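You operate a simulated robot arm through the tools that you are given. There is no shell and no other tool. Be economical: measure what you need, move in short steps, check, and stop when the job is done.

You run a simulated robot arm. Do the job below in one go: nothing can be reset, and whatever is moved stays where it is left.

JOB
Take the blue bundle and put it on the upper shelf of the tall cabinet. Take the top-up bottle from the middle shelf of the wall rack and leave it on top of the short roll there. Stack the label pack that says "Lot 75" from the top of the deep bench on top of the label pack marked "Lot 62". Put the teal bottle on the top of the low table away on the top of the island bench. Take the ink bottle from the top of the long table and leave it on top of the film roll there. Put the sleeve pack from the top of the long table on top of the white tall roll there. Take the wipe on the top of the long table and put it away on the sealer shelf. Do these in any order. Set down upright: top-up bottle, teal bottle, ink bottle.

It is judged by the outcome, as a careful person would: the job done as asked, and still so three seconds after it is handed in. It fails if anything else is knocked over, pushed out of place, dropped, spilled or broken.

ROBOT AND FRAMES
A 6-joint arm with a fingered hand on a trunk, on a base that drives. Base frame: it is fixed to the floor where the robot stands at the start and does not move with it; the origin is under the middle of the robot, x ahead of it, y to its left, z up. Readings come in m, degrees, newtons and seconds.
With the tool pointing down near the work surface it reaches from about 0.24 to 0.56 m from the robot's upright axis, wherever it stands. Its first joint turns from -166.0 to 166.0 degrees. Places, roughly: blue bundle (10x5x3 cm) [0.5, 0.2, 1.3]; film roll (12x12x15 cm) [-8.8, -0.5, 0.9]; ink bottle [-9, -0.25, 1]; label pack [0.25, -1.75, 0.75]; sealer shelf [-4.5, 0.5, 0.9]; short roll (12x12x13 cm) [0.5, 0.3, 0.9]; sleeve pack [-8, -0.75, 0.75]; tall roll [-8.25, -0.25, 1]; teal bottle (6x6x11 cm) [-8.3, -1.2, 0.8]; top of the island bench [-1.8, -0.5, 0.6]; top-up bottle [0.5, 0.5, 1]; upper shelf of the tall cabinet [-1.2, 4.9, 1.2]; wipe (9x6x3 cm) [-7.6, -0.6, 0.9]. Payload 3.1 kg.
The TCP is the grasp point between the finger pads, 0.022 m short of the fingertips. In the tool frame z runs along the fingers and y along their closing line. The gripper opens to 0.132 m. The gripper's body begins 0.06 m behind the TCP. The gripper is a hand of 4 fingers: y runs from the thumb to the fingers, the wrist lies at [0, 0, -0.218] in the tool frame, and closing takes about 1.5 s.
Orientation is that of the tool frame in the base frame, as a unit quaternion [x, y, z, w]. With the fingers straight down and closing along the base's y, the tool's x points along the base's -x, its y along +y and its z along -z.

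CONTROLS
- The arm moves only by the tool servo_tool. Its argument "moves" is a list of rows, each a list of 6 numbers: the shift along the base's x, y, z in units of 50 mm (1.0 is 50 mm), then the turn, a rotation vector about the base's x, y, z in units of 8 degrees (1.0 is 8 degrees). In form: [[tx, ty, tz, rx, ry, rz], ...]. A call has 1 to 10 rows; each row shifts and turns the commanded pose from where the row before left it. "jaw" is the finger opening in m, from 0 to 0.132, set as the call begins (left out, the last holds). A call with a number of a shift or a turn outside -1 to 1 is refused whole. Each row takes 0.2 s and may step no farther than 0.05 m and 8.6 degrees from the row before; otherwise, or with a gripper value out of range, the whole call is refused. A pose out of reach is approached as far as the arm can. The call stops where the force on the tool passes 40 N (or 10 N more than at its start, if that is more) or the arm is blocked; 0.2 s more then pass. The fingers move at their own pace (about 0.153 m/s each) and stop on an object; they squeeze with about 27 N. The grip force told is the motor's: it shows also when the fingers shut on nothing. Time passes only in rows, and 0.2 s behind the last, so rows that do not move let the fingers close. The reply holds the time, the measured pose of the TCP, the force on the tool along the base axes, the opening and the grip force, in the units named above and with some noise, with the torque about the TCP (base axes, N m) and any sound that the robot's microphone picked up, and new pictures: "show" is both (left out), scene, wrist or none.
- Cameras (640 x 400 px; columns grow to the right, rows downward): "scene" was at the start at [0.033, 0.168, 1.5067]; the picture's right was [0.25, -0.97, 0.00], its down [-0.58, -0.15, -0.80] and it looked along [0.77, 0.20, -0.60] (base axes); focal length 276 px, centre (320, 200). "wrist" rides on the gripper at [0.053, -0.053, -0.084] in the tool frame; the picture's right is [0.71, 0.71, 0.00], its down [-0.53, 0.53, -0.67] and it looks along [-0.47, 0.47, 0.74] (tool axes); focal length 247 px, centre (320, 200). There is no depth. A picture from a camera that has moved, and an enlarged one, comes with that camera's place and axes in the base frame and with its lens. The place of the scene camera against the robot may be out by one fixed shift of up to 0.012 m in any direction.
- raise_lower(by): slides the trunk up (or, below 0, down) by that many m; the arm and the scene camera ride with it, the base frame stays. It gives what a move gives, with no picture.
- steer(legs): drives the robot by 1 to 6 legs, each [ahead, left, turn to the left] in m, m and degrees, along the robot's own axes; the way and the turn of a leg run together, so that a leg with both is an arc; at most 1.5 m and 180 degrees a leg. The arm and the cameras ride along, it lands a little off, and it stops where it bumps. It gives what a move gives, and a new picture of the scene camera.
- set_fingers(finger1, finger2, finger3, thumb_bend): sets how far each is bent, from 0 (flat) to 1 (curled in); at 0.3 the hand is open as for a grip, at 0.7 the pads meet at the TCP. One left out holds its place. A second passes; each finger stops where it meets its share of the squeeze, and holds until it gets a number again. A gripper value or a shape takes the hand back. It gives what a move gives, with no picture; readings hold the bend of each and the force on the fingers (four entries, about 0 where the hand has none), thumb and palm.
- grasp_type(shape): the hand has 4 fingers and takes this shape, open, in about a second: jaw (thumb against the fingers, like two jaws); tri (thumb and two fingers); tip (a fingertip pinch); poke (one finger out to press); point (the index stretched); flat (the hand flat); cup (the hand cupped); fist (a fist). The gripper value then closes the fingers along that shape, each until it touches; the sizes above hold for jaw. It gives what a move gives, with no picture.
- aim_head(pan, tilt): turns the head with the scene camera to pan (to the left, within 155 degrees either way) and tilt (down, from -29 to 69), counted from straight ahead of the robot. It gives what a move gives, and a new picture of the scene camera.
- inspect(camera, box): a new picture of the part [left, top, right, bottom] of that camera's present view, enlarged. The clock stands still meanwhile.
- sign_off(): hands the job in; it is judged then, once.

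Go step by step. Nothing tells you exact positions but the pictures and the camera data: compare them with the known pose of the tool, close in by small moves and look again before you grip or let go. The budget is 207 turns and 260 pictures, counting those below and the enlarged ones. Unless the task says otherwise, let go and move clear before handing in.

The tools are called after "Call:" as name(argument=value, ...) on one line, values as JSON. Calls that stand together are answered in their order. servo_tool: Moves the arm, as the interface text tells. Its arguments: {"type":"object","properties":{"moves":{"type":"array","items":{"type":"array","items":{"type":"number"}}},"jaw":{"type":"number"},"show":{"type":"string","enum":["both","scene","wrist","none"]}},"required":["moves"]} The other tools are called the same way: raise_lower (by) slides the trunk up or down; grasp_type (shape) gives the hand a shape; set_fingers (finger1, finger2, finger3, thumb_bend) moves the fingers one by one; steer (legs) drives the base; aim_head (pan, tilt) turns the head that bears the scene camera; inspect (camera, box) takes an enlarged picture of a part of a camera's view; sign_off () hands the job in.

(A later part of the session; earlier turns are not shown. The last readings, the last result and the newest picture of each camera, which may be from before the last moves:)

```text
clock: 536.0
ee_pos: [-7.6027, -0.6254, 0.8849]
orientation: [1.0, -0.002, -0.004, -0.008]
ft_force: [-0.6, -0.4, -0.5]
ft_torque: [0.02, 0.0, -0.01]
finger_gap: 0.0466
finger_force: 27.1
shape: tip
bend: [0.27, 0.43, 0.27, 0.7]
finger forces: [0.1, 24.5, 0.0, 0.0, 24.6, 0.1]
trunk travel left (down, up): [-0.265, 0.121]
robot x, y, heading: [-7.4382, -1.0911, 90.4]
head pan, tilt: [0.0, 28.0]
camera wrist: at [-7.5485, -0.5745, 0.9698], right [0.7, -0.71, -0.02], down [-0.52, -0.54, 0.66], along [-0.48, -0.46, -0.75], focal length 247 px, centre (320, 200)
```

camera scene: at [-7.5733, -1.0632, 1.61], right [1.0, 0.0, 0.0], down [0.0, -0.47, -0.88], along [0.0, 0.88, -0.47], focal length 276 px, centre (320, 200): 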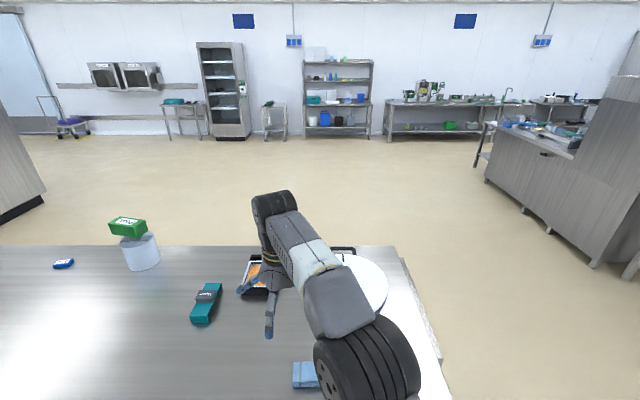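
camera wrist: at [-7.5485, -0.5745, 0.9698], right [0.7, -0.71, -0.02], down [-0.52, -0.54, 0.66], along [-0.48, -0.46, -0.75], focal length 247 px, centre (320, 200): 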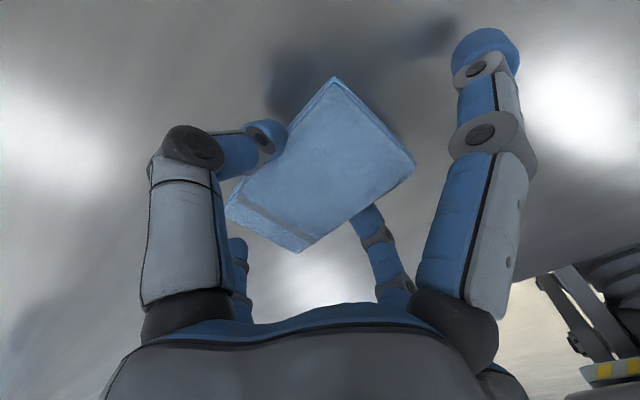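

The wipe is held. I'm lifting and going back round by the north aisle to the east side of the sealer.

Call:
servo_tool(moves=[[0, 0, 0.3, 0, 0, 0], [0, 0, 0.9, 0, 0, 0], [0, 0, 0.9, 0, 0, 0], [0, 0, 0.9, 0, 0, 0], [0, 0, 0.9, 0, 0, 0]], show="none")

Call:
steer(legs=[[-0.25, -0.5, 0], [1.5, 0, 0], [1.5, 0, 0], [1.5, 0, 0], [0.65, 0, 0], [0, 0, -90]])

Call:
steer(legs=[[1.5, 0, 0], [1.5, 0, 0], [0.48, 0, 0], [0, 0, -90]])

```text
clock: 537.2
ee_pos: [-7.6031, -0.6259, 1.0791]
orientation: [1.0, -0.002, -0.004, -0.008]
ft_force: [0.0, 1.2, -1.2]
ft_torque: [0.0, 0.01, -0.01]
finger_gap: 0.0468
finger_force: 26.9
shape: tip
bend: [0.27, 0.43, 0.27, 0.7]
finger forces: [0.0, 24.6, 0.0, 0.1, 24.7, 0.0]
trunk travel left (down, up): [-0.265, 0.121]
robot x, y, heading: [-7.4332, -1.093, 90.4]
head pan, tilt: [0.0, 28.0]
```

```text
clock: 568.4
ee_pos: [-6.4489, 3.9851, 1.0782]
orientation: [0.711, -0.704, 0.003, -0.009]
ft_force: [0.2, 0.2, -1.0]
ft_torque: [0.0, 0.0, 0.0]
finger_gap: 0.0466
finger_force: 26.6
shape: tip
bend: [0.27, 0.43, 0.27, 0.7]
finger forces: [0.0, 24.4, 0.0, 0.1, 24.4, 0.0]
trunk travel left (down, up): [-0.265, 0.121]
robot x, y, heading: [-6.9155, 3.8108, 1.0]
head pan, tilt: [0.0, 28.0]
camera scene: at [-6.8786, 3.9575, 1.61], right [0.02, -1.0, 0.0], down [-0.47, -0.01, -0.88], along [0.88, 0.02, -0.47], focal length 276 px, centre (320, 200)
```

scene: 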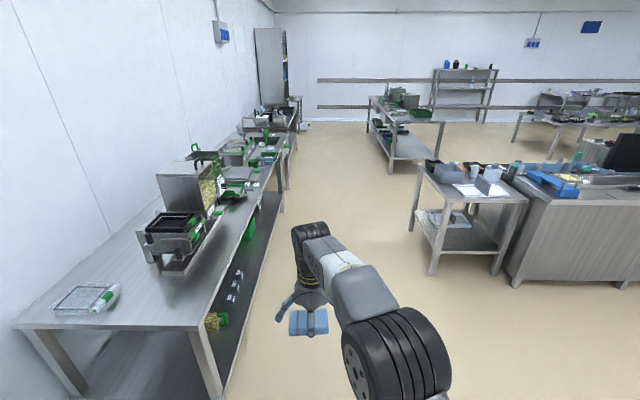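

```text
clock: 589.1
ee_pos: [-3.2541, 3.4147, 1.0787]
orientation: [-0.018, 1.0, -0.008, 0.004]
ft_force: [0.5, -0.7, -0.6]
ft_torque: [0.0, 0.04, 0.01]
finger_gap: 0.0462
finger_force: 27.2
shape: tip
bend: [0.27, 0.44, 0.27, 0.7]
finger forces: [0.0, 24.3, 0.0, 0.0, 24.3, 0.1]
trunk travel left (down, up): [-0.265, 0.121]
robot x, y, heading: [-3.4435, 3.873, -87.6]
head pan, tilt: [0.0, 28.0]
camera scene: at [-3.2841, 3.8497, 1.61], right [-1.0, -0.04, 0.0], down [-0.02, 0.47, -0.88], along [0.04, -0.88, -0.47], focal length 276 px, centre (320, 200)
```

scene: 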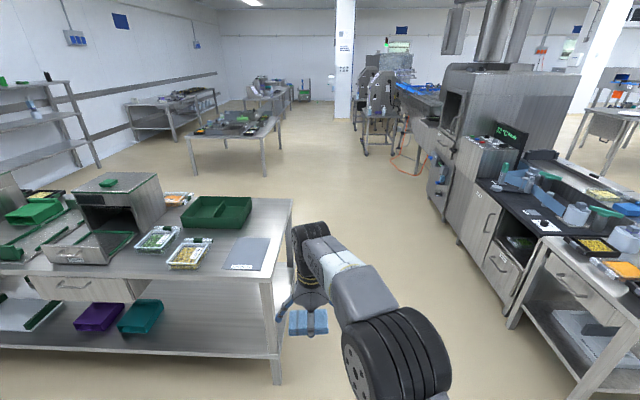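

Call:
steer(legs=[[0, 0, -2.4], [1.5, 0, 0], [1.5, 0, 0], [0.3, 0, 0], [0, 0, -90]])

Call:
aim_head(pan=0, tilt=35)

```text
clock: 609.4
ee_pos: [-3.9203, 0.4159, 1.0791]
orientation: [0.711, 0.703, -0.008, -0.004]
ft_force: [1.4, 0.3, -0.1]
ft_torque: [0.0, 0.03, -0.03]
finger_gap: 0.0459
finger_force: 26.6
shape: tip
bend: [0.27, 0.44, 0.27, 0.7]
finger forces: [0.0, 24.2, 0.1, 0.0, 24.2, 0.0]
trunk travel left (down, up): [-0.265, 0.121]
robot x, y, heading: [-3.4484, 0.5818, 179.9]
head pan, tilt: [0.0, 28.0]
camera scene: at [-3.4729, 0.4318, 1.61], right [0.0, 1.0, 0.0], down [0.47, 0.0, -0.88], along [-0.88, 0.0, -0.47], focal length 276 px, centre (320, 200)
```

scene: 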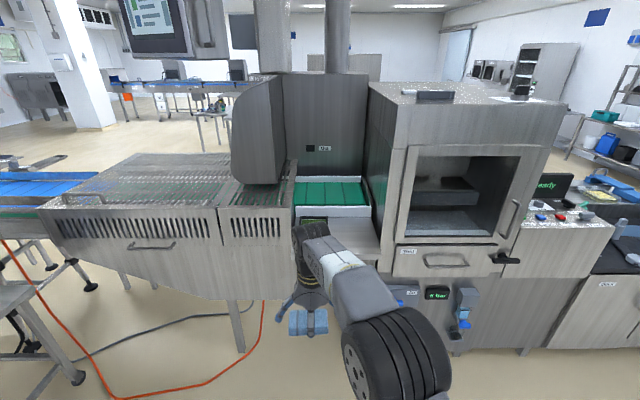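

```text
clock: 610.0
ee_pos: [-3.9199, 0.4155, 1.0785]
orientation: [0.711, 0.703, -0.01, -0.004]
ft_force: [0.3, 1.4, -0.8]
ft_torque: [0.0, 0.0, 0.01]
finger_gap: 0.0464
finger_force: 26.8
shape: tip
bend: [0.27, 0.44, 0.27, 0.7]
finger forces: [0.1, 24.2, 0.1, 0.0, 24.2, 0.0]
trunk travel left (down, up): [-0.265, 0.121]
robot x, y, heading: [-3.4496, 0.5811, 179.9]
head pan, tilt: [0.0, 35.0]
camera scene: at [-3.4698, 0.4317, 1.5991], right [0.0, 1.0, 0.0], down [0.57, 0.0, -0.82], along [-0.82, 0.0, -0.57], focal length 276 px, centre (320, 200)
```

scene: 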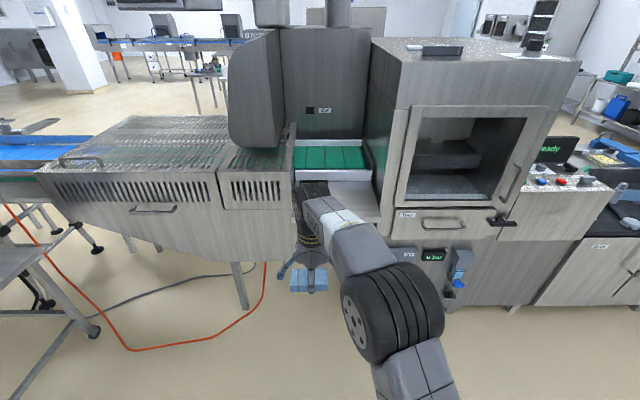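

Call:
inspect(camera="scene", box=[260, 120, 420, 260])

Call:
servo_tool(moves=[[0, 0, 0, 0, 0, 0]], show="wrist")

```text
2.86 times, centred on (340, 190) of scene
camera zoom: at [-3.4698, 0.4317, 1.5991], right [0.0, 1.0, 0.0], down [0.57, 0.0, -0.82], along [-0.82, 0.0, -0.57], focal length 789 px, centre (263, 229)
```

zoom: 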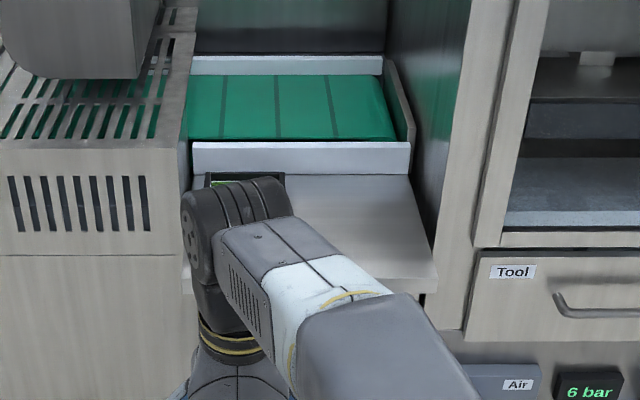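

```text
clock: 610.4
ee_pos: [-3.9202, 0.4153, 1.0789]
orientation: [0.711, 0.703, -0.01, -0.003]
ft_force: [-0.9, -0.2, -1.2]
ft_torque: [0.01, 0.02, 0.04]
finger_gap: 0.0462
finger_force: 27.1
shape: tip
bend: [0.27, 0.44, 0.27, 0.7]
finger forces: [0.0, 24.2, 0.1, 0.0, 24.2, 0.0]
trunk travel left (down, up): [-0.265, 0.121]
robot x, y, heading: [-3.4521, 0.5794, 179.7]
head pan, tilt: [0.0, 35.0]
camera wrist: at [-3.9707, 0.4709, 1.1638], right [0.72, 0.7, -0.02], down [0.53, -0.53, 0.66], along [0.45, -0.48, -0.75], focal length 247 px, centre (320, 200)
```

wrist: 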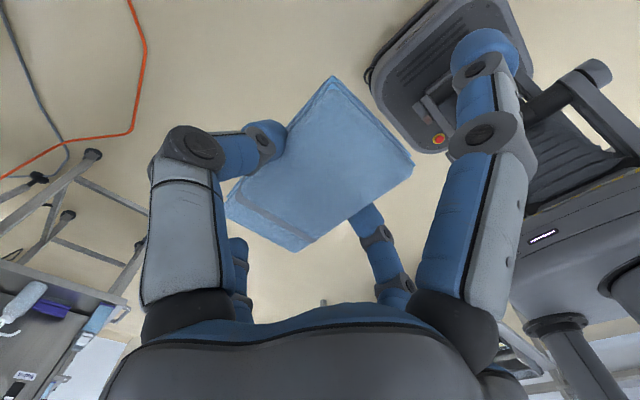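

Call:
steer(legs=[[0.42, -0.115, 0]])

Call:
inspect(camera="scene", box=[200, 150, 440, 350])

```text
clock: 613.1
ee_pos: [-4.3429, 0.5299, 1.0795]
orientation: [0.71, 0.704, -0.009, -0.003]
ft_force: [0.3, 0.5, -0.6]
ft_torque: [-0.01, 0.02, -0.03]
finger_gap: 0.0464
finger_force: 27.0
shape: tip
bend: [0.27, 0.44, 0.27, 0.7]
finger forces: [0.0, 24.3, 0.0, 0.0, 24.1, 0.1]
trunk travel left (down, up): [-0.265, 0.121]
robot x, y, heading: [-3.8731, 0.6923, 180.0]
head pan, tilt: [0.0, 35.0]
camera scene: at [-3.8934, 0.5464, 1.5991], right [0.0, 1.0, 0.0], down [0.57, 0.0, -0.82], along [-0.82, 0.0, -0.57], focal length 276 px, centre (320, 200)
```

scene: 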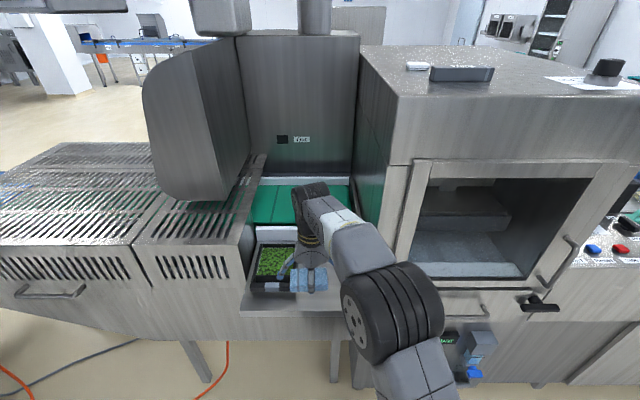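

```text
2.00 times, centred on (320, 250) of scene
camera zoom: at [-3.8934, 0.5464, 1.5991], right [0.0, 1.0, 0.0], down [0.57, 0.0, -0.82], along [-0.82, 0.0, -0.57], focal length 552 px, centre (320, 100)
```

zoom: 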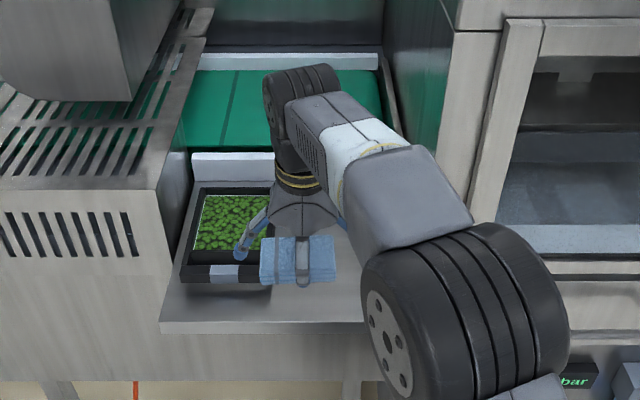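

A pea tray sits on the left of the shelf and the right part is free. I'll turn the hand 90° so it fits there, then move in.

Call:
servo_tool(moves=[[0, 0, 0, 0, 0, -1], [0, 0, 0, 0, 0, -1], [0, 0, 0, 0, 0, -1], [0, 0, 0, 0, 0, -1], [0, 0, 0, 0, 0, -1], [0, 0, 0, 0, 0, -1], [0, 0, 0, 0, 0, -1], [0, 0, 0, 0, 0, -1], [0, 0, 0, 0, 0, -1], [0, 0, 0, 0, 0, -1]], show="none")

Call:
servo_tool(moves=[[0, 0, 0, 0, 0, -1], [0, 0, 0, 0, 0, -0.3]], show="none")

Call:
steer(legs=[[0.09, -0.055, 0]])

Call:
servo_tool(moves=[[-0.5, 0, -0.4, 0, 0, 0], [0, 0, -0.6, 0, 0, 0], [0, 0, 0, 0, 0, 0]], show="both")

```text
clock: 615.3
ee_pos: [-4.3422, 0.5297, 1.0795]
orientation: [0.997, 0.08, -0.005, -0.008]
ft_force: [0.8, 0.1, -0.4]
ft_torque: [0.01, 0.02, -0.02]
finger_gap: 0.046
finger_force: 26.8
shape: tip
bend: [0.27, 0.44, 0.27, 0.7]
finger forces: [0.1, 24.2, 0.0, 0.0, 24.2, 0.0]
trunk travel left (down, up): [-0.265, 0.121]
robot x, y, heading: [-3.8706, 0.6918, 179.8]
head pan, tilt: [0.0, 35.0]
```

```text
clock: 615.9
ee_pos: [-4.3428, 0.5302, 1.0787]
orientation: [1.0, -0.009, -0.004, -0.009]
ft_force: [0.6, 0.5, -1.0]
ft_torque: [0.02, 0.0, 0.0]
finger_gap: 0.046
finger_force: 27.0
shape: tip
bend: [0.27, 0.44, 0.27, 0.7]
finger forces: [0.0, 24.2, 0.0, 0.0, 24.2, 0.1]
trunk travel left (down, up): [-0.265, 0.121]
robot x, y, heading: [-3.8752, 0.6956, 179.7]
head pan, tilt: [0.0, 35.0]
```

```text
clock: 617.1
ee_pos: [-4.4318, 0.5837, 1.0789]
orientation: [1.0, -0.008, -0.004, -0.009]
ft_force: [-0.6, -0.3, -0.1]
ft_torque: [-0.05, -0.04, -0.03]
finger_gap: 0.0462
finger_force: 26.9
shape: tip
bend: [0.27, 0.44, 0.27, 0.7]
finger forces: [0.0, 24.3, 0.1, 0.0, 24.3, 0.0]
trunk travel left (down, up): [-0.265, 0.121]
robot x, y, heading: [-3.9613, 0.752, 179.7]
head pan, tilt: [0.0, 35.0]
camera scene: at [-3.983, 0.6017, 1.5991], right [0.0, 1.0, 0.0], down [0.57, 0.0, -0.82], along [-0.82, 0.0, -0.57], focal length 276 px, centre (320, 200)
```

scene: 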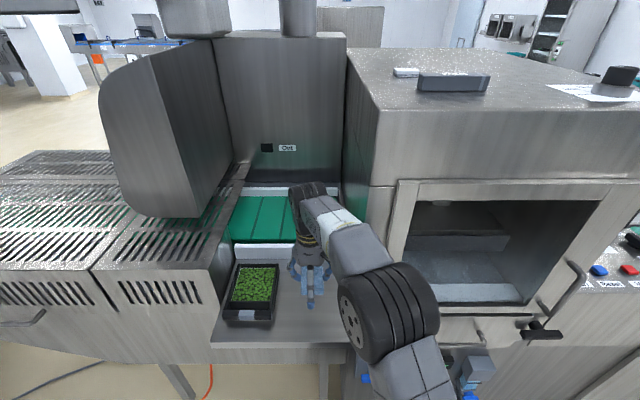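

```text
clock: 617.9
ee_pos: [-4.4561, 0.5858, 1.0274]
orientation: [1.0, -0.009, -0.004, -0.008]
ft_force: [0.0, 0.5, -0.4]
ft_torque: [-0.01, -0.04, 0.01]
finger_gap: 0.046
finger_force: 27.7
shape: tip
bend: [0.27, 0.44, 0.27, 0.7]
finger forces: [0.0, 24.1, 0.0, 0.1, 24.2, 0.0]
trunk travel left (down, up): [-0.265, 0.121]
robot x, y, heading: [-3.9641, 0.7518, 180.0]
head pan, tilt: [0.0, 35.0]
camera scene: at [-3.9818, 0.6007, 1.599], right [0.0, 1.0, 0.0], down [0.57, 0.0, -0.82], along [-0.82, 0.0, -0.57], focal length 276 px, centre (320, 200)
camera wrist: at [-4.4014, 0.6367, 1.1127], right [0.7, -0.72, -0.02], down [-0.53, -0.53, 0.66], along [-0.49, -0.45, -0.75], focal length 247 px, centre (320, 200)
```

scene: 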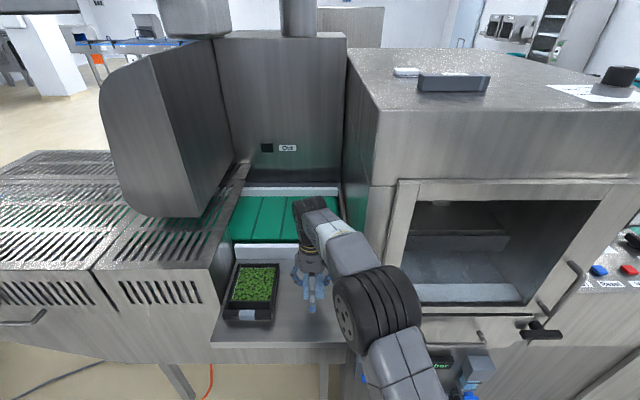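
wrist: 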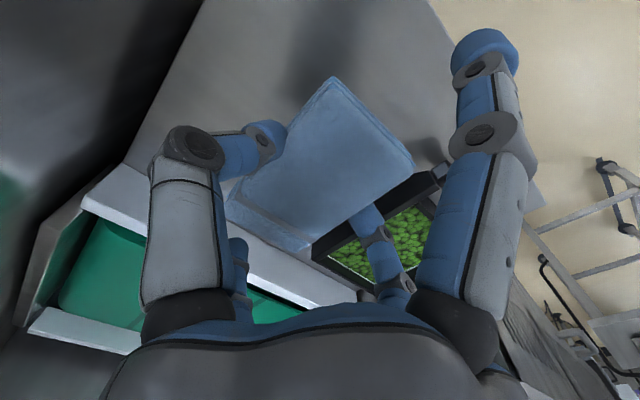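

Call:
servo_tool(moves=[[0, 0, -0.6, 0, 0, 0], [0, 0, -0.5, 0, 0, 0], [0, 0, -0.3, 0, 0, 0], [0, 0, 0, 0, 0, 0]], show="wrist")

```text
clock: 618.9
ee_pos: [-4.4569, 0.585, 0.9605]
orientation: [1.0, -0.007, -0.004, -0.009]
ft_force: [0.6, 0.0, 0.1]
ft_torque: [-0.02, -0.02, -0.03]
finger_gap: 0.046
finger_force: 27.0
shape: tip
bend: [0.27, 0.44, 0.27, 0.7]
finger forces: [0.0, 24.3, 0.0, 0.0, 24.2, 0.1]
trunk travel left (down, up): [-0.265, 0.121]
robot x, y, heading: [-3.9621, 0.7488, 179.8]
head pan, tilt: [0.0, 35.0]
camera wrist: at [-4.4021, 0.6364, 1.045], right [0.7, -0.72, -0.02], down [-0.53, -0.53, 0.66], along [-0.49, -0.45, -0.75], focal length 247 px, centre (320, 200)
```

wrist: 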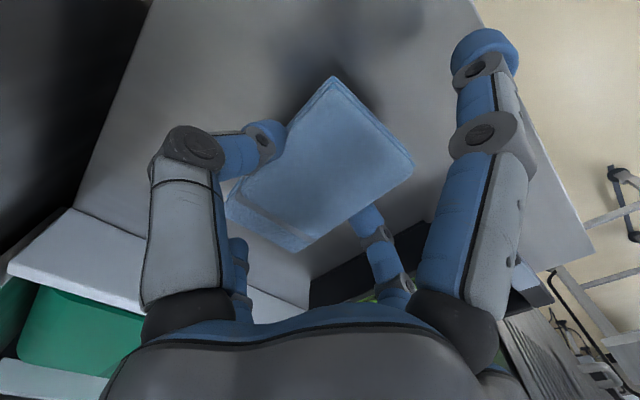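

Call:
servo_tool(moves=[[0, 0, -0.3, 0, 0, 0], [0, 0, -0.2, 0, 0, 0], [0, 0, 0, 0, 0, 0]], show="none")

Call:
servo_tool(moves=[[0, 0, -0.15, 0, 0, 0], [0, 0, 0, 0, 0, 0]], show="wrist")

```text
clock: 619.7
ee_pos: [-4.4578, 0.5853, 0.9339]
orientation: [1.0, -0.007, -0.004, -0.009]
ft_force: [0.4, 0.0, -0.2]
ft_torque: [0.02, 0.03, 0.02]
finger_gap: 0.0459
finger_force: 26.8
shape: tip
bend: [0.27, 0.44, 0.27, 0.7]
finger forces: [0.0, 24.2, 0.1, 0.0, 24.3, 0.0]
trunk travel left (down, up): [-0.265, 0.121]
robot x, y, heading: [-3.9613, 0.7521, 180.1]
head pan, tilt: [0.0, 35.0]
```

```text
clock: 620.3
ee_pos: [-4.4572, 0.5843, 0.9303]
orientation: [1.0, -0.009, -0.008, -0.007]
ft_force: [-3.7, 0.2, 30.7]
ft_torque: [0.17, 0.04, 0.03]
finger_gap: 0.049
finger_force: 27.3
shape: tip
bend: [0.27, 0.81, 0.27, 0.7]
finger forces: [0.0, 31.1, 0.0, 0.0, 31.8, 0.0]
trunk travel left (down, up): [-0.265, 0.121]
robot x, y, heading: [-3.9599, 0.7487, 179.8]
head pan, tilt: [0.0, 35.0]
camera wrist: at [-4.401, 0.6358, 1.0145], right [0.7, -0.72, -0.02], down [-0.52, -0.53, 0.67], along [-0.49, -0.45, -0.74], focal length 247 px, centre (320, 200)
```

wrist: 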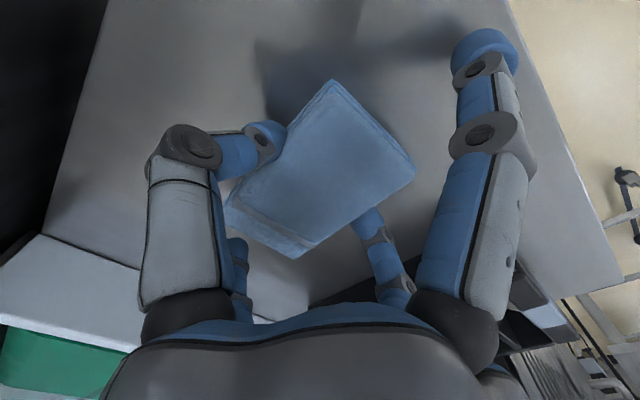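

Contact with the shelf. I'll ease up a touch, open, rise and check.

Call:
servo_tool(moves=[[0, 0, 0.08, 0, 0, 0], [0, 0, 0, 0, 0, 0]], show="none")

Call:
servo_tool(moves=[[0, 0, 0, 0, 0, 0], [0, 0, 0, 0, 0, 0], [0, 0, 0, 0, 0, 0], [0, 0, 0.4, 0, 0, 0], [0, 0, 0.9, 0, 0, 0], [0, 0, 0.9, 0, 0, 0], [0, 0, 0.8, 0, 0, 0]], jaw=0.132, show="both")

```text
clock: 620.9
ee_pos: [-4.4574, 0.5854, 0.9311]
orientation: [1.0, -0.008, -0.005, -0.008]
ft_force: [-8.0, -1.2, 23.0]
ft_torque: [0.0, 0.09, 0.0]
finger_gap: 0.0494
finger_force: 26.6
shape: tip
bend: [0.27, 0.81, 0.27, 0.7]
finger forces: [0.1, 31.1, 0.0, 0.0, 29.5, 0.1]
trunk travel left (down, up): [-0.265, 0.121]
robot x, y, heading: [-3.9632, 0.7487, 180.0]
head pan, tilt: [0.0, 35.0]
```

```text
clock: 622.5
ee_pos: [-4.4539, 0.5841, 1.082]
orientation: [1.0, -0.008, -0.005, -0.009]
ft_force: [0.1, -0.1, 0.3]
ft_torque: [0.0, -0.02, 0.0]
finger_gap: 0.132
finger_force: 0.1
shape: tip
bend: [0.11, 0.3, 0.11, 0.3]
finger forces: [0.1, 0.0, 0.0, 0.0, 0.1, 0.0]
trunk travel left (down, up): [-0.265, 0.121]
robot x, y, heading: [-3.9642, 0.7512, 179.8]
head pan, tilt: [0.0, 35.0]
camera scene: at [-3.9812, 0.6009, 1.5991], right [0.0, 1.0, 0.0], down [0.57, 0.0, -0.82], along [-0.82, 0.0, -0.57], focal length 276 px, centre (320, 200)
camera wrist: at [-4.398, 0.6349, 1.1668], right [0.7, -0.72, -0.02], down [-0.53, -0.53, 0.66], along [-0.49, -0.45, -0.75], focal length 247 px, centre (320, 200)
```

scene: 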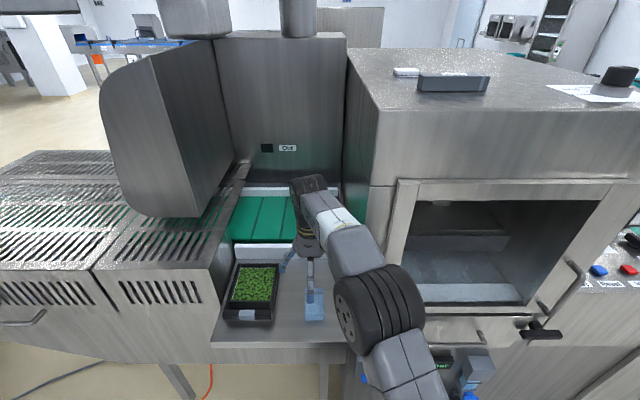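
wrist: 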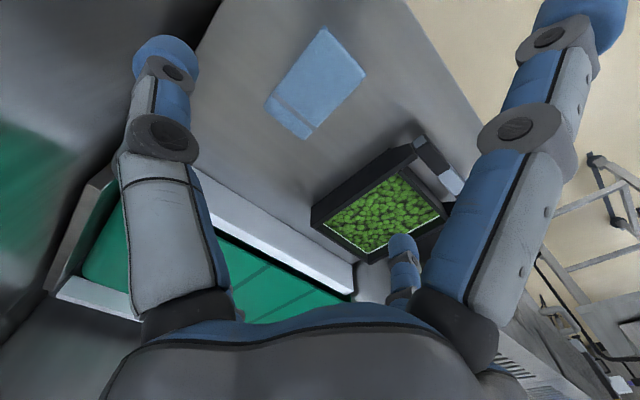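

The wipe lies on the sealer shelf. I'm heading back for the teal bottle on the low table.

Call:
steer(legs=[[-0.5, 0, 0], [0, 0, -90], [1.5, 0, 0], [1.5, 0, 0], [0, 0, 90], [1.5, 0, 0]])

Call:
steer(legs=[[1.5, 0, 0], [0.35, 0, 0], [0, 1.5, 0], [0, 1.5, 0], [0, 1.5, 0], [0, 0.3, 0]])

Call:
grasp_type(shape="jaw")

```text
clock: 654.2
ee_pos: [-5.4995, 3.593, 1.0809]
orientation: [1.0, -0.002, -0.005, -0.008]
ft_force: [0.6, 0.3, 0.7]
ft_torque: [0.01, 0.0, 0.02]
finger_gap: 0.1319
finger_force: 0.0
shape: tip
bend: [0.11, 0.3, 0.11, 0.3]
finger forces: [0.0, 0.0, 0.1, 0.0, 0.0, 0.0]
trunk travel left (down, up): [-0.265, 0.121]
robot x, y, heading: [-5.0079, 3.768, -179.3]
head pan, tilt: [0.0, 35.0]
camera scene: at [-5.0274, 3.617, 1.599], right [-0.01, 1.0, 0.0], down [0.57, 0.01, -0.82], along [-0.82, -0.01, -0.57], focal length 276 px, centre (320, 200)
```

scene: 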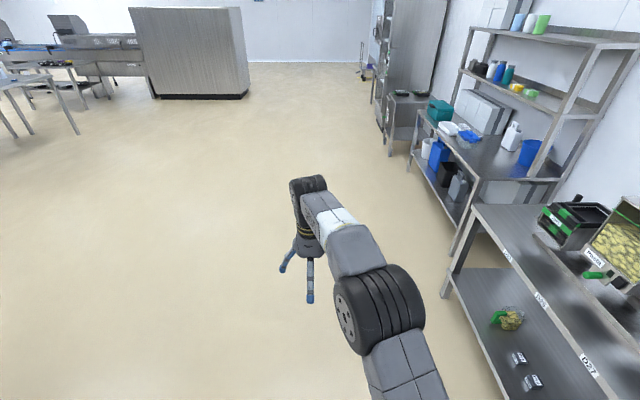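

```text
clock: 686.5
ee_pos: [-7.1817, -1.279, 1.0804]
orientation: [1.0, 0.011, -0.005, -0.008]
ft_force: [-1.2, 0.5, 0.2]
ft_torque: [0.02, -0.02, -0.03]
finger_gap: 0.1315
finger_force: 0.1
shape: tip
bend: [0.11, 0.3, 0.11, 0.3]
finger forces: [0.0, 0.0, 0.0, 0.0, 0.0, 0.0]
trunk travel left (down, up): [-0.265, 0.121]
robot x, y, heading: [-6.6946, -1.0934, -178.1]
head pan, tilt: [0.0, 35.0]
camera scene: at [-6.7115, -1.2437, 1.5989], right [-0.04, 1.0, 0.0], down [0.57, 0.02, -0.82], along [-0.82, -0.03, -0.57], focal length 276 px, centre (320, 200)
```

scene: 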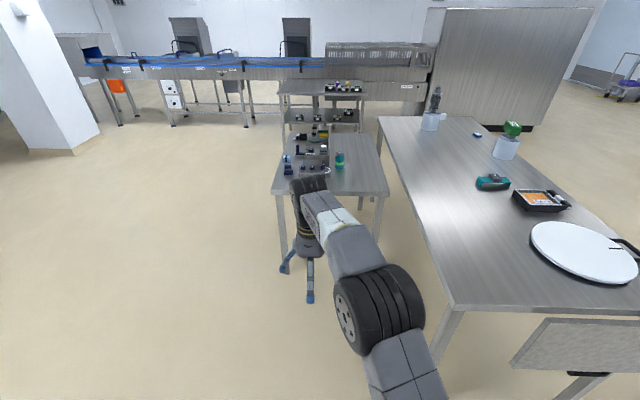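

```text
clock: 687.4
ee_pos: [-7.183, -1.2774, 1.0804]
orientation: [1.0, 0.01, -0.004, -0.008]
ft_force: [0.1, 0.5, -1.1]
ft_torque: [0.01, 0.01, 0.0]
finger_gap: 0.132
finger_force: 0.1
shape: jaw
bend: [0.3, 0.3, 0.3, 0.3]
finger forces: [0.0, 0.0, 0.0, 0.0, 0.1, 0.1]
trunk travel left (down, up): [-0.265, 0.121]
robot x, y, heading: [-6.696, -1.0934, -177.9]
head pan, tilt: [0.0, 35.0]
```

Call:
steer(legs=[[0, 0, -2], [1.0, -0.02, 0]])

Call:
servo_tool(moves=[[0, 0.6, -0.4, 0, 0, 0], [0, 0.6, -0.4, 0, 0, 0], [0, 0.2, -0.4, 0, 0, 0], [0, 0, 0, 0, 0, 0]], jaw=0.132, show="wrist")

```text
clock: 691.1
ee_pos: [-7.7672, -1.1811, 1.0796]
orientation: [0.996, -0.09, -0.002, -0.008]
ft_force: [-0.3, -0.3, 0.3]
ft_torque: [-0.02, 0.0, -0.03]
finger_gap: 0.132
finger_force: 0.1
shape: jaw
bend: [0.3, 0.3, 0.3, 0.3]
finger forces: [0.0, 0.0, 0.0, 0.0, 0.0, 0.0]
trunk travel left (down, up): [-0.265, 0.121]
robot x, y, heading: [-7.2492, -1.0996, 170.4]
head pan, tilt: [0.0, 35.0]
stopped in leg 2: the robot was blocked; the commanded pose is now the measured one
camera scene: at [-7.2997, -1.2386, 1.5991], right [0.16, 0.99, 0.0], down [0.57, -0.1, -0.82], along [-0.81, 0.13, -0.58], focal length 276 px, centre (320, 200)
```

scene: 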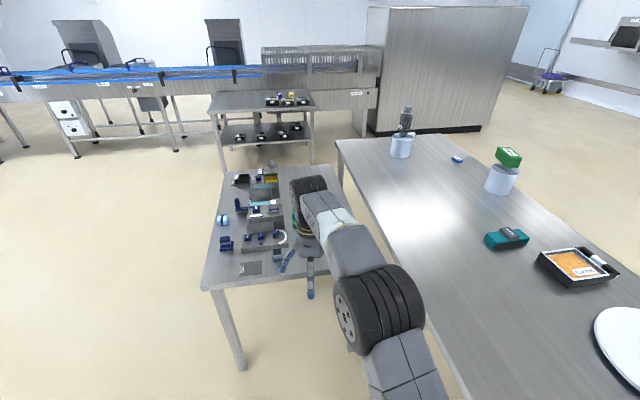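

```text
clock: 692.1
ee_pos: [-7.7635, -1.1131, 1.023]
orientation: [0.996, -0.09, -0.003, -0.009]
ft_force: [-0.6, 0.3, 0.8]
ft_torque: [-0.02, -0.01, -0.02]
finger_gap: 0.1321
finger_force: 0.1
shape: jaw
bend: [0.3, 0.3, 0.3, 0.3]
finger forces: [0.0, 0.0, 0.0, 0.0, 0.0, 0.0]
trunk travel left (down, up): [-0.265, 0.121]
robot x, y, heading: [-7.252, -1.0967, 170.9]
head pan, tilt: [0.0, 35.0]
camera wrist: at [-7.7013, -1.0709, 1.1078], right [0.57, -0.82, -0.02], down [-0.61, -0.44, 0.66], along [-0.55, -0.37, -0.75], focal length 247 px, centre (320, 200)
```

wrist: 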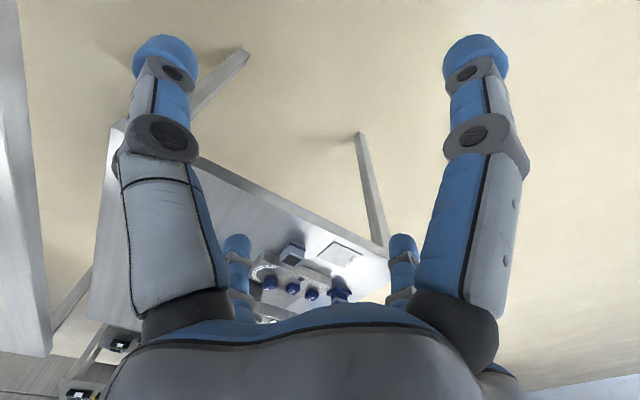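

The robot touched the table leg, but nothing moved. I'll approach the low table from its south side instead.

Call:
steer(legs=[[0.05, 0.35, 0], [0, 0.65, 9], [1.2, 0, 0], [0, 0, -90]])

Call:
inspect(camera="scene", box=[200, 150, 480, 360])

```text
clock: 707.1
ee_pos: [-8.694, -1.5683, 1.0238]
orientation: [-0.695, 0.719, -0.003, 0.01]
ft_force: [0.3, -0.6, 0.9]
ft_torque: [-0.02, -0.03, 0.0]
finger_gap: 0.1319
finger_force: 0.0
shape: jaw
bend: [0.3, 0.3, 0.3, 0.3]
finger forces: [0.1, 0.0, 0.0, 0.0, 0.1, 0.1]
trunk travel left (down, up): [-0.265, 0.121]
robot x, y, heading: [-8.6088, -2.0681, 88.6]
head pan, tilt: [0.0, 35.0]
camera scene: at [-8.7439, -2.0404, 1.5991], right [1.0, -0.02, 0.0], down [-0.01, -0.57, -0.82], along [0.02, 0.82, -0.57], focal length 276 px, centre (320, 200)
```

scene: 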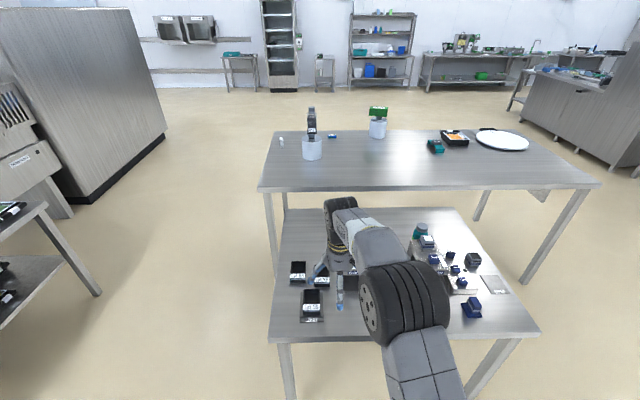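

```text
1.90 times, centred on (340, 255) of scene
camera zoom: at [-8.7439, -2.0404, 1.5991], right [1.0, -0.02, 0.0], down [-0.01, -0.57, -0.82], along [0.02, 0.82, -0.57], focal length 526 px, centre (282, 95)
```

zoom: 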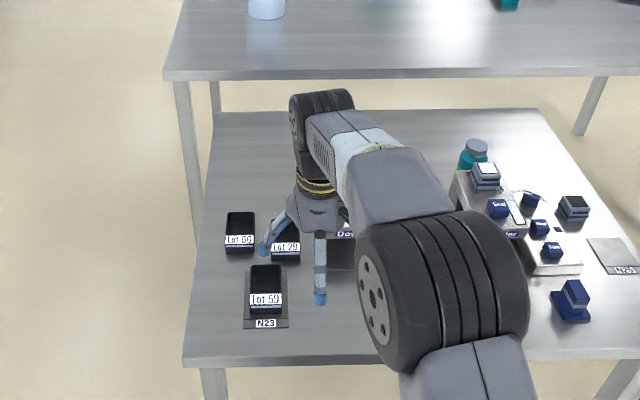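

Call:
steer(legs=[[0, -0.2, 1.4], [0.38, 0, 0]])

Call:
servo_tool(moves=[[0.8, 0, 0, 0, 0, -1], [0.8, 0, 0, 0, 0, -1], [0.8, 0, 0, 0, 0, -1], [0.8, 0, 0, 0, 0, -1], [0.6, 0, 0, 0, 0, -1], [0, 0, 0, 0, 0, -0.6]], show="both")

```text
clock: 710.6
ee_pos: [-8.507, -1.2142, 1.0251]
orientation: [-0.702, 0.712, -0.001, 0.011]
ft_force: [1.3, 0.8, 0.5]
ft_torque: [-0.02, 0.0, -0.02]
finger_gap: 0.1318
finger_force: 0.1
shape: jaw
bend: [0.3, 0.3, 0.3, 0.3]
finger forces: [0.0, 0.0, 0.0, 0.0, 0.0, 0.1]
trunk travel left (down, up): [-0.265, 0.121]
robot x, y, heading: [-8.4099, -1.708, 89.9]
head pan, tilt: [0.0, 35.0]
stopped in leg 2: the robot was blocked; the commanded pose is now the measured one
camera scene: at [-8.5459, -1.6911, 1.598], right [1.0, 0.0, 0.0], down [0.0, -0.57, -0.82], along [0.0, 0.82, -0.57], focal length 276 px, centre (320, 200)
```

scene: 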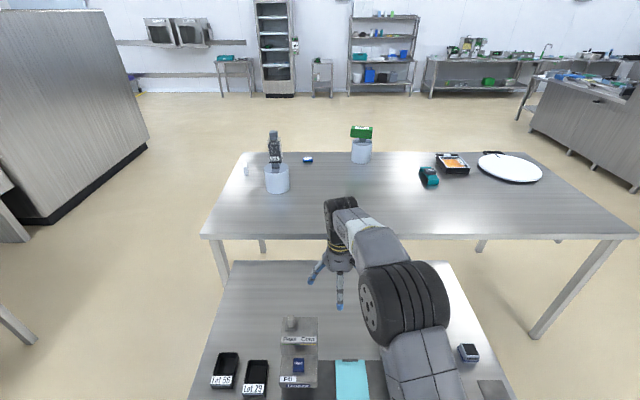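

```text
clock: 712.0
ee_pos: [-8.3153, -1.2166, 1.0272]
orientation: [-0.377, 0.926, 0.0, 0.009]
ft_force: [-0.9, 0.5, -0.6]
ft_torque: [0.0, 0.02, 0.01]
finger_gap: 0.132
finger_force: 0.1
shape: jaw
bend: [0.3, 0.3, 0.3, 0.3]
finger forces: [0.0, 0.0, 0.0, 0.0, 0.1, 0.0]
trunk travel left (down, up): [-0.265, 0.121]
robot x, y, heading: [-8.4062, -1.7082, 90.2]
head pan, tilt: [0.0, 35.0]
camera scene: at [-8.5457, -1.6963, 1.5982], right [1.0, 0.0, 0.0], down [0.0, -0.57, -0.82], along [0.0, 0.82, -0.57], focal length 276 px, centre (320, 200)
camera wrist: at [-8.3181, -1.2916, 1.1115], right [-1.0, 0.01, -0.02], down [0.0, 0.74, 0.67], along [0.02, 0.67, -0.74], focal length 247 px, centre (320, 200)
```

scene: 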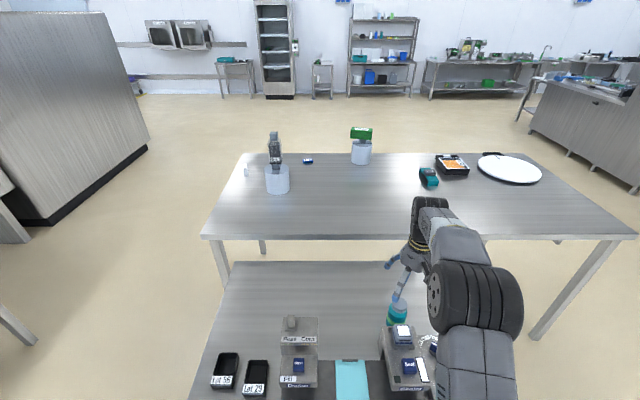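
wrist: 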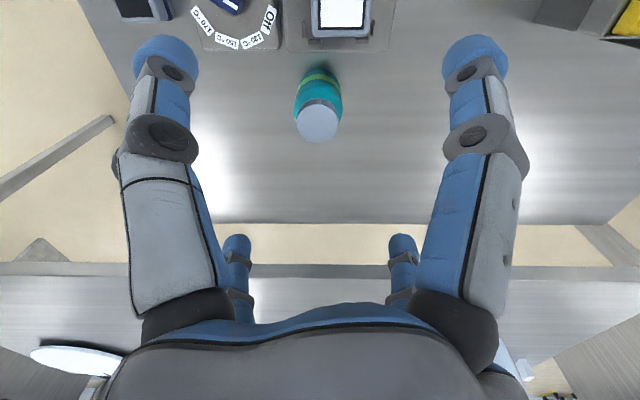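

Call:
servo_tool(moves=[[0.1, 0.8, 0, 0, 0, 0], [0, 0, -0.7, 0, 0, 0], [0, 0, -0.9, 0, 0, 0], [0, 0, -0.9, 0, 0, 0], [0, 0, -0.5, 0, 0, 0], [0, 0, 0, 0, 0, 0]], jaw=0.095, show="wrist")

```text
clock: 713.4
ee_pos: [-8.3133, -1.1743, 0.8796]
orientation: [-0.377, 0.926, -0.001, 0.009]
ft_force: [-0.9, -0.4, -0.2]
ft_torque: [-0.01, 0.0, -0.03]
finger_gap: 0.0954
finger_force: 0.1
shape: jaw
bend: [0.27, 0.27, 0.27, 0.61]
finger forces: [0.0, 0.1, 0.1, 0.0, 0.0, 0.0]
trunk travel left (down, up): [-0.265, 0.121]
robot x, y, heading: [-8.409, -1.7087, 90.0]
head pan, tilt: [0.0, 35.0]
camera wrist: at [-8.3153, -1.2497, 0.9627], right [-1.0, 0.01, -0.02], down [0.0, 0.74, 0.67], along [0.02, 0.67, -0.74], focal length 247 px, centre (320, 200)
```

wrist: 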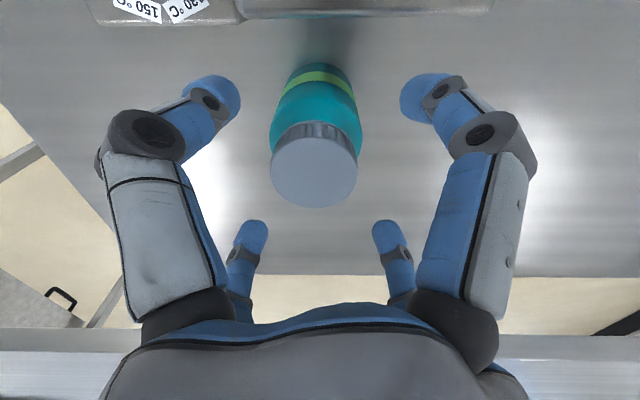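

Call:
servo_tool(moves=[[0.06, 0, -0.5, 0, 0, 0], [0, 0, -0.5, 0, 0, 0], [0, 0, -0.35, 0, 0, 0], [0, 0, 0, 0, 0, 0]], show="wrist")

Call:
set_fingers(finger1=0.75, finger2=0.75, finger3=0.75, thumb_bend=0.75)

```text
clock: 714.4
ee_pos: [-8.3086, -1.172, 0.812]
orientation: [-0.378, 0.926, -0.001, 0.009]
ft_force: [-0.2, 0.0, -0.7]
ft_torque: [0.0, -0.05, -0.02]
finger_gap: 0.0953
finger_force: 0.0
shape: jaw
bend: [0.27, 0.27, 0.27, 0.61]
finger forces: [0.1, 0.1, 0.0, 0.1, 0.0, 0.1]
trunk travel left (down, up): [-0.265, 0.121]
robot x, y, heading: [-8.4087, -1.711, 89.8]
head pan, tilt: [0.0, 35.0]
camera wrist: at [-8.311, -1.2483, 0.8954], right [-1.0, 0.01, -0.02], down [0.0, 0.74, 0.67], along [0.02, 0.67, -0.74], focal length 247 px, centre (320, 200)
```

wrist: 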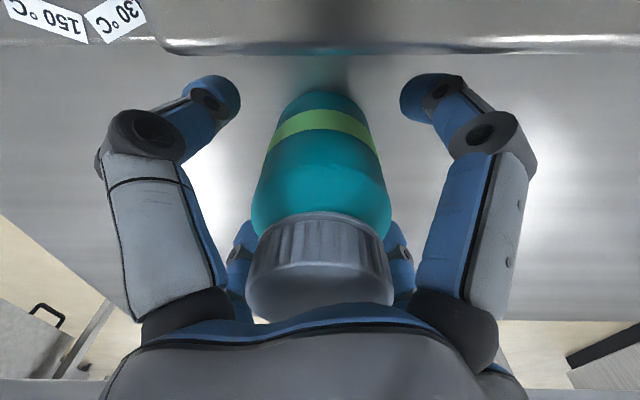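

```text
clock: 715.4
ee_pos: [-8.3089, -1.1725, 0.8124]
orientation: [-0.378, 0.926, -0.002, 0.01]
ft_force: [2.4, -0.5, 5.3]
ft_torque: [-0.15, -0.18, -0.01]
finger_gap: 0.019
finger_force: 21.0
shape: fingers
bend: [0.56, 0.44, 0.57, 0.66]
finger forces: [6.9, 15.7, 7.2, 0.0, 12.5, 0.0]
trunk travel left (down, up): [-0.265, 0.121]
robot x, y, heading: [-8.4058, -1.707, 90.2]
head pan, tilt: [0.0, 35.0]
```

The teal bottle is held. I'm lifting it clear, backing out and taking the known way round to the island bench.

Call:
servo_tool(moves=[[0, 0, 0.3, 0, 0, 0], [0, 0, 0.9, 0, 0, 0], [0, 0, 0.9, 0, 0, 0], [0, 0, 0.9, 0, 0, 0], [0, 0, 0.9, 0, 0, 0], [0, 0, 0.9, 0, 0, 0], [0, 0, 0.3, 0, 0, 0]], show="wrist")

Call:
steer(legs=[[-0.45, 0, 0], [0, -1.5, 0], [0.3, -0.1, 0], [1.5, 0, 0], [1.5, 0, 0], [1.5, 0, 0]])

```text
clock: 717.0
ee_pos: [-8.3106, -1.1784, 1.0666]
orientation: [-0.379, 0.925, -0.001, 0.01]
ft_force: [-0.6, 0.3, -1.8]
ft_torque: [-0.03, -0.01, -0.01]
finger_gap: 0.0187
finger_force: 18.0
shape: fingers
bend: [0.56, 0.44, 0.57, 0.66]
finger forces: [5.9, 13.0, 6.2, 0.0, 11.3, 0.0]
trunk travel left (down, up): [-0.265, 0.121]
robot x, y, heading: [-8.41, -1.7107, 90.1]
head pan, tilt: [0.0, 35.0]
camera wrist: at [-8.3118, -1.2527, 1.151], right [-1.0, 0.01, -0.02], down [0.0, 0.74, 0.67], along [0.02, 0.67, -0.74], focal length 247 px, centre (320, 200)
```

wrist: 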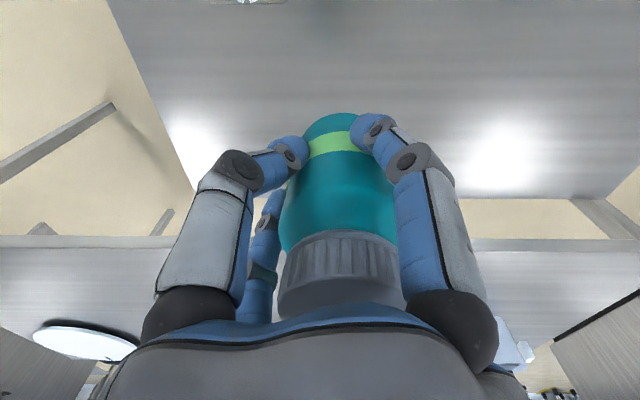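

```text
clock: 749.4
ee_pos: [-6.5589, 3.1282, 1.059]
orientation: [-0.367, 0.93, -0.007, 0.008]
ft_force: [1.1, -0.4, -3.0]
ft_torque: [0.01, 0.03, 0.03]
finger_gap: 0.0186
finger_force: 18.1
shape: fingers
bend: [0.56, 0.44, 0.57, 0.66]
finger forces: [5.9, 13.0, 6.0, 0.1, 11.2, 0.1]
trunk travel left (down, up): [-0.265, 0.121]
robot x, y, heading: [-6.6711, 2.5918, 88.5]
head pan, tilt: [0.0, 35.0]
camera scene: at [-6.8087, 2.6212, 1.599], right [1.0, -0.02, 0.0], down [-0.01, -0.57, -0.82], along [0.02, 0.82, -0.57], focal length 276 px, centre (320, 200)
```

scene: 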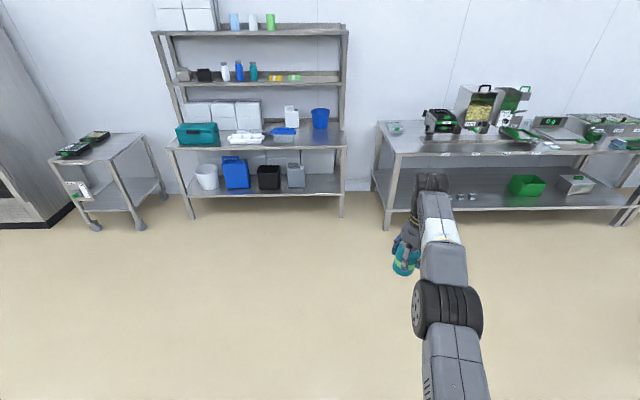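

Call:
steer(legs=[[0, 0, -88.5], [0, 1.22, 0], [1.5, 0, 0], [1.5, 0, 0], [0.22, 0, 0], [0, 0, -90]])

Call:
steer(legs=[[1.5, 0, 0], [1.1, 0, 0], [0, 0, 50]])

```text
clock: 778.6
ee_pos: [-3.5161, 3.2559, 1.0598]
orientation: [0.927, 0.375, -0.007, -0.006]
ft_force: [0.2, 0.6, -2.0]
ft_torque: [0.04, 0.01, 0.0]
finger_gap: 0.0172
finger_force: 17.6
shape: fingers
bend: [0.57, 0.44, 0.57, 0.66]
finger forces: [5.2, 12.7, 6.5, 0.0, 10.7, 0.0]
trunk travel left (down, up): [-0.265, 0.121]
robot x, y, heading: [-3.4182, 3.7984, -90.1]
head pan, tilt: [0.0, 35.0]
camera scene: at [-3.2598, 3.768, 1.5991], right [-1.0, 0.0, 0.0], down [0.0, 0.57, -0.82], along [0.0, -0.82, -0.57], focal length 276 px, centre (320, 200)
```

scene: 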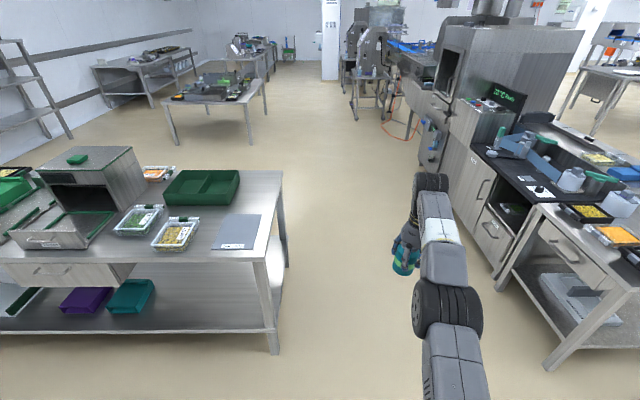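

```text
clock: 793.5
ee_pos: [-3.0725, 0.7747, 1.0592]
orientation: [0.684, 0.729, -0.01, -0.003]
ft_force: [0.2, -0.4, -2.4]
ft_torque: [-0.01, 0.0, 0.0]
finger_gap: 0.017
finger_force: 17.5
shape: fingers
bend: [0.57, 0.44, 0.57, 0.66]
finger forces: [5.4, 12.6, 6.5, 0.1, 10.4, 0.1]
trunk travel left (down, up): [-0.265, 0.121]
robot x, y, heading: [-3.4203, 1.2005, -40.8]
head pan, tilt: [0.0, 35.0]
camera scene: at [-3.2929, 1.2943, 1.599], right [-0.65, -0.76, 0.0], down [-0.44, 0.37, -0.82], along [0.62, -0.53, -0.57], focal length 276 px, centre (320, 200)
```

scene: 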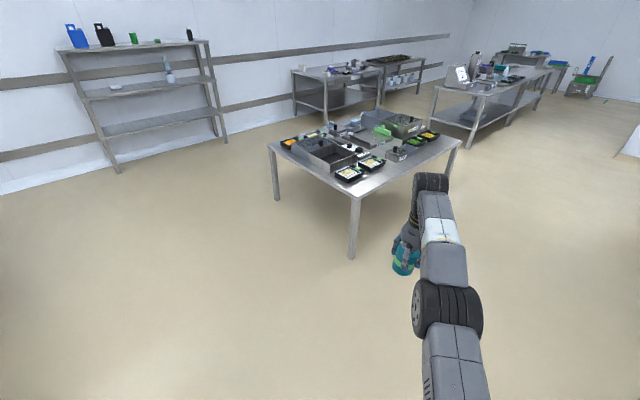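

Call:
inspect(camera="scene", box=[260, 100, 480, 220])

```text
2.91 times, centred on (370, 160) of scene
camera zoom: at [-3.2929, 1.2943, 1.599], right [-0.65, -0.76, 0.0], down [-0.44, 0.37, -0.82], along [0.62, -0.53, -0.57], focal length 804 px, centre (174, 316)
```

zoom: 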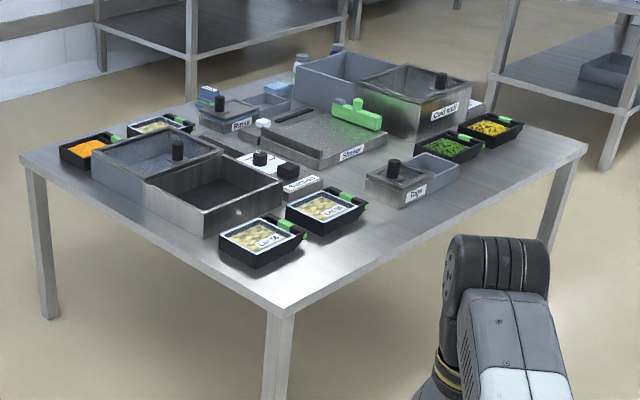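

The island's west edge has a free strip. I'll go to the west side of the bench and look from close.

Call:
steer(legs=[[0.2, 0.1, 41], [0, -1.5, 0], [0.25, -0.1, 0]])

Call:
inspect(camera="scene", box=[140, 150, 540, 400])

```text
clock: 804.4
ee_pos: [-2.3594, -0.4337, 1.0606]
orientation: [0.367, 0.93, -0.009, 0.001]
ft_force: [0.0, -1.1, -1.8]
ft_torque: [-0.03, 0.05, 0.0]
finger_gap: 0.0165
finger_force: 17.1
shape: fingers
bend: [0.57, 0.44, 0.58, 0.66]
finger forces: [5.2, 12.7, 6.7, 0.1, 10.3, 0.0]
trunk travel left (down, up): [-0.265, 0.121]
robot x, y, heading: [-2.906, -0.3613, 2.2]
head pan, tilt: [0.0, 35.0]
camera scene: at [-2.8731, -0.2113, 1.5991], right [0.04, -1.0, 0.0], down [-0.57, -0.02, -0.82], along [0.82, 0.04, -0.57], focal length 276 px, centre (320, 200)
```

scene: 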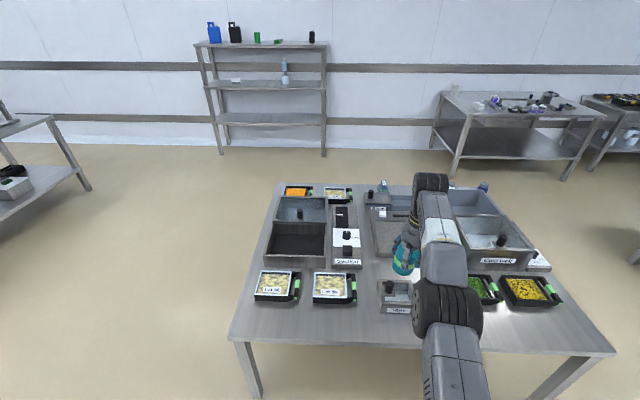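

```text
1.60 times, centred on (340, 275) of scene
camera zoom: at [-2.8731, -0.2113, 1.5991], right [0.04, -1.0, 0.0], down [-0.57, -0.02, -0.82], along [0.82, 0.04, -0.57], focal length 442 px, centre (288, 80)
```

zoom: 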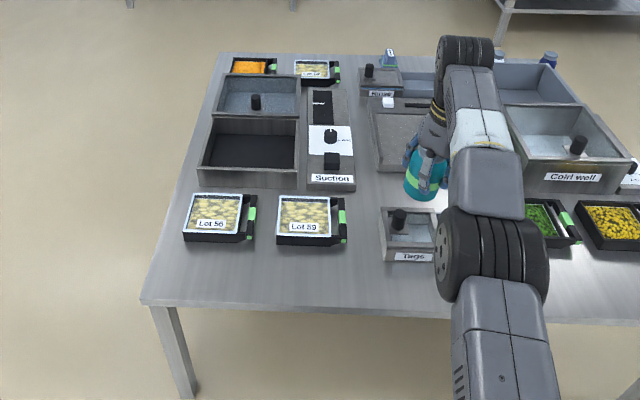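

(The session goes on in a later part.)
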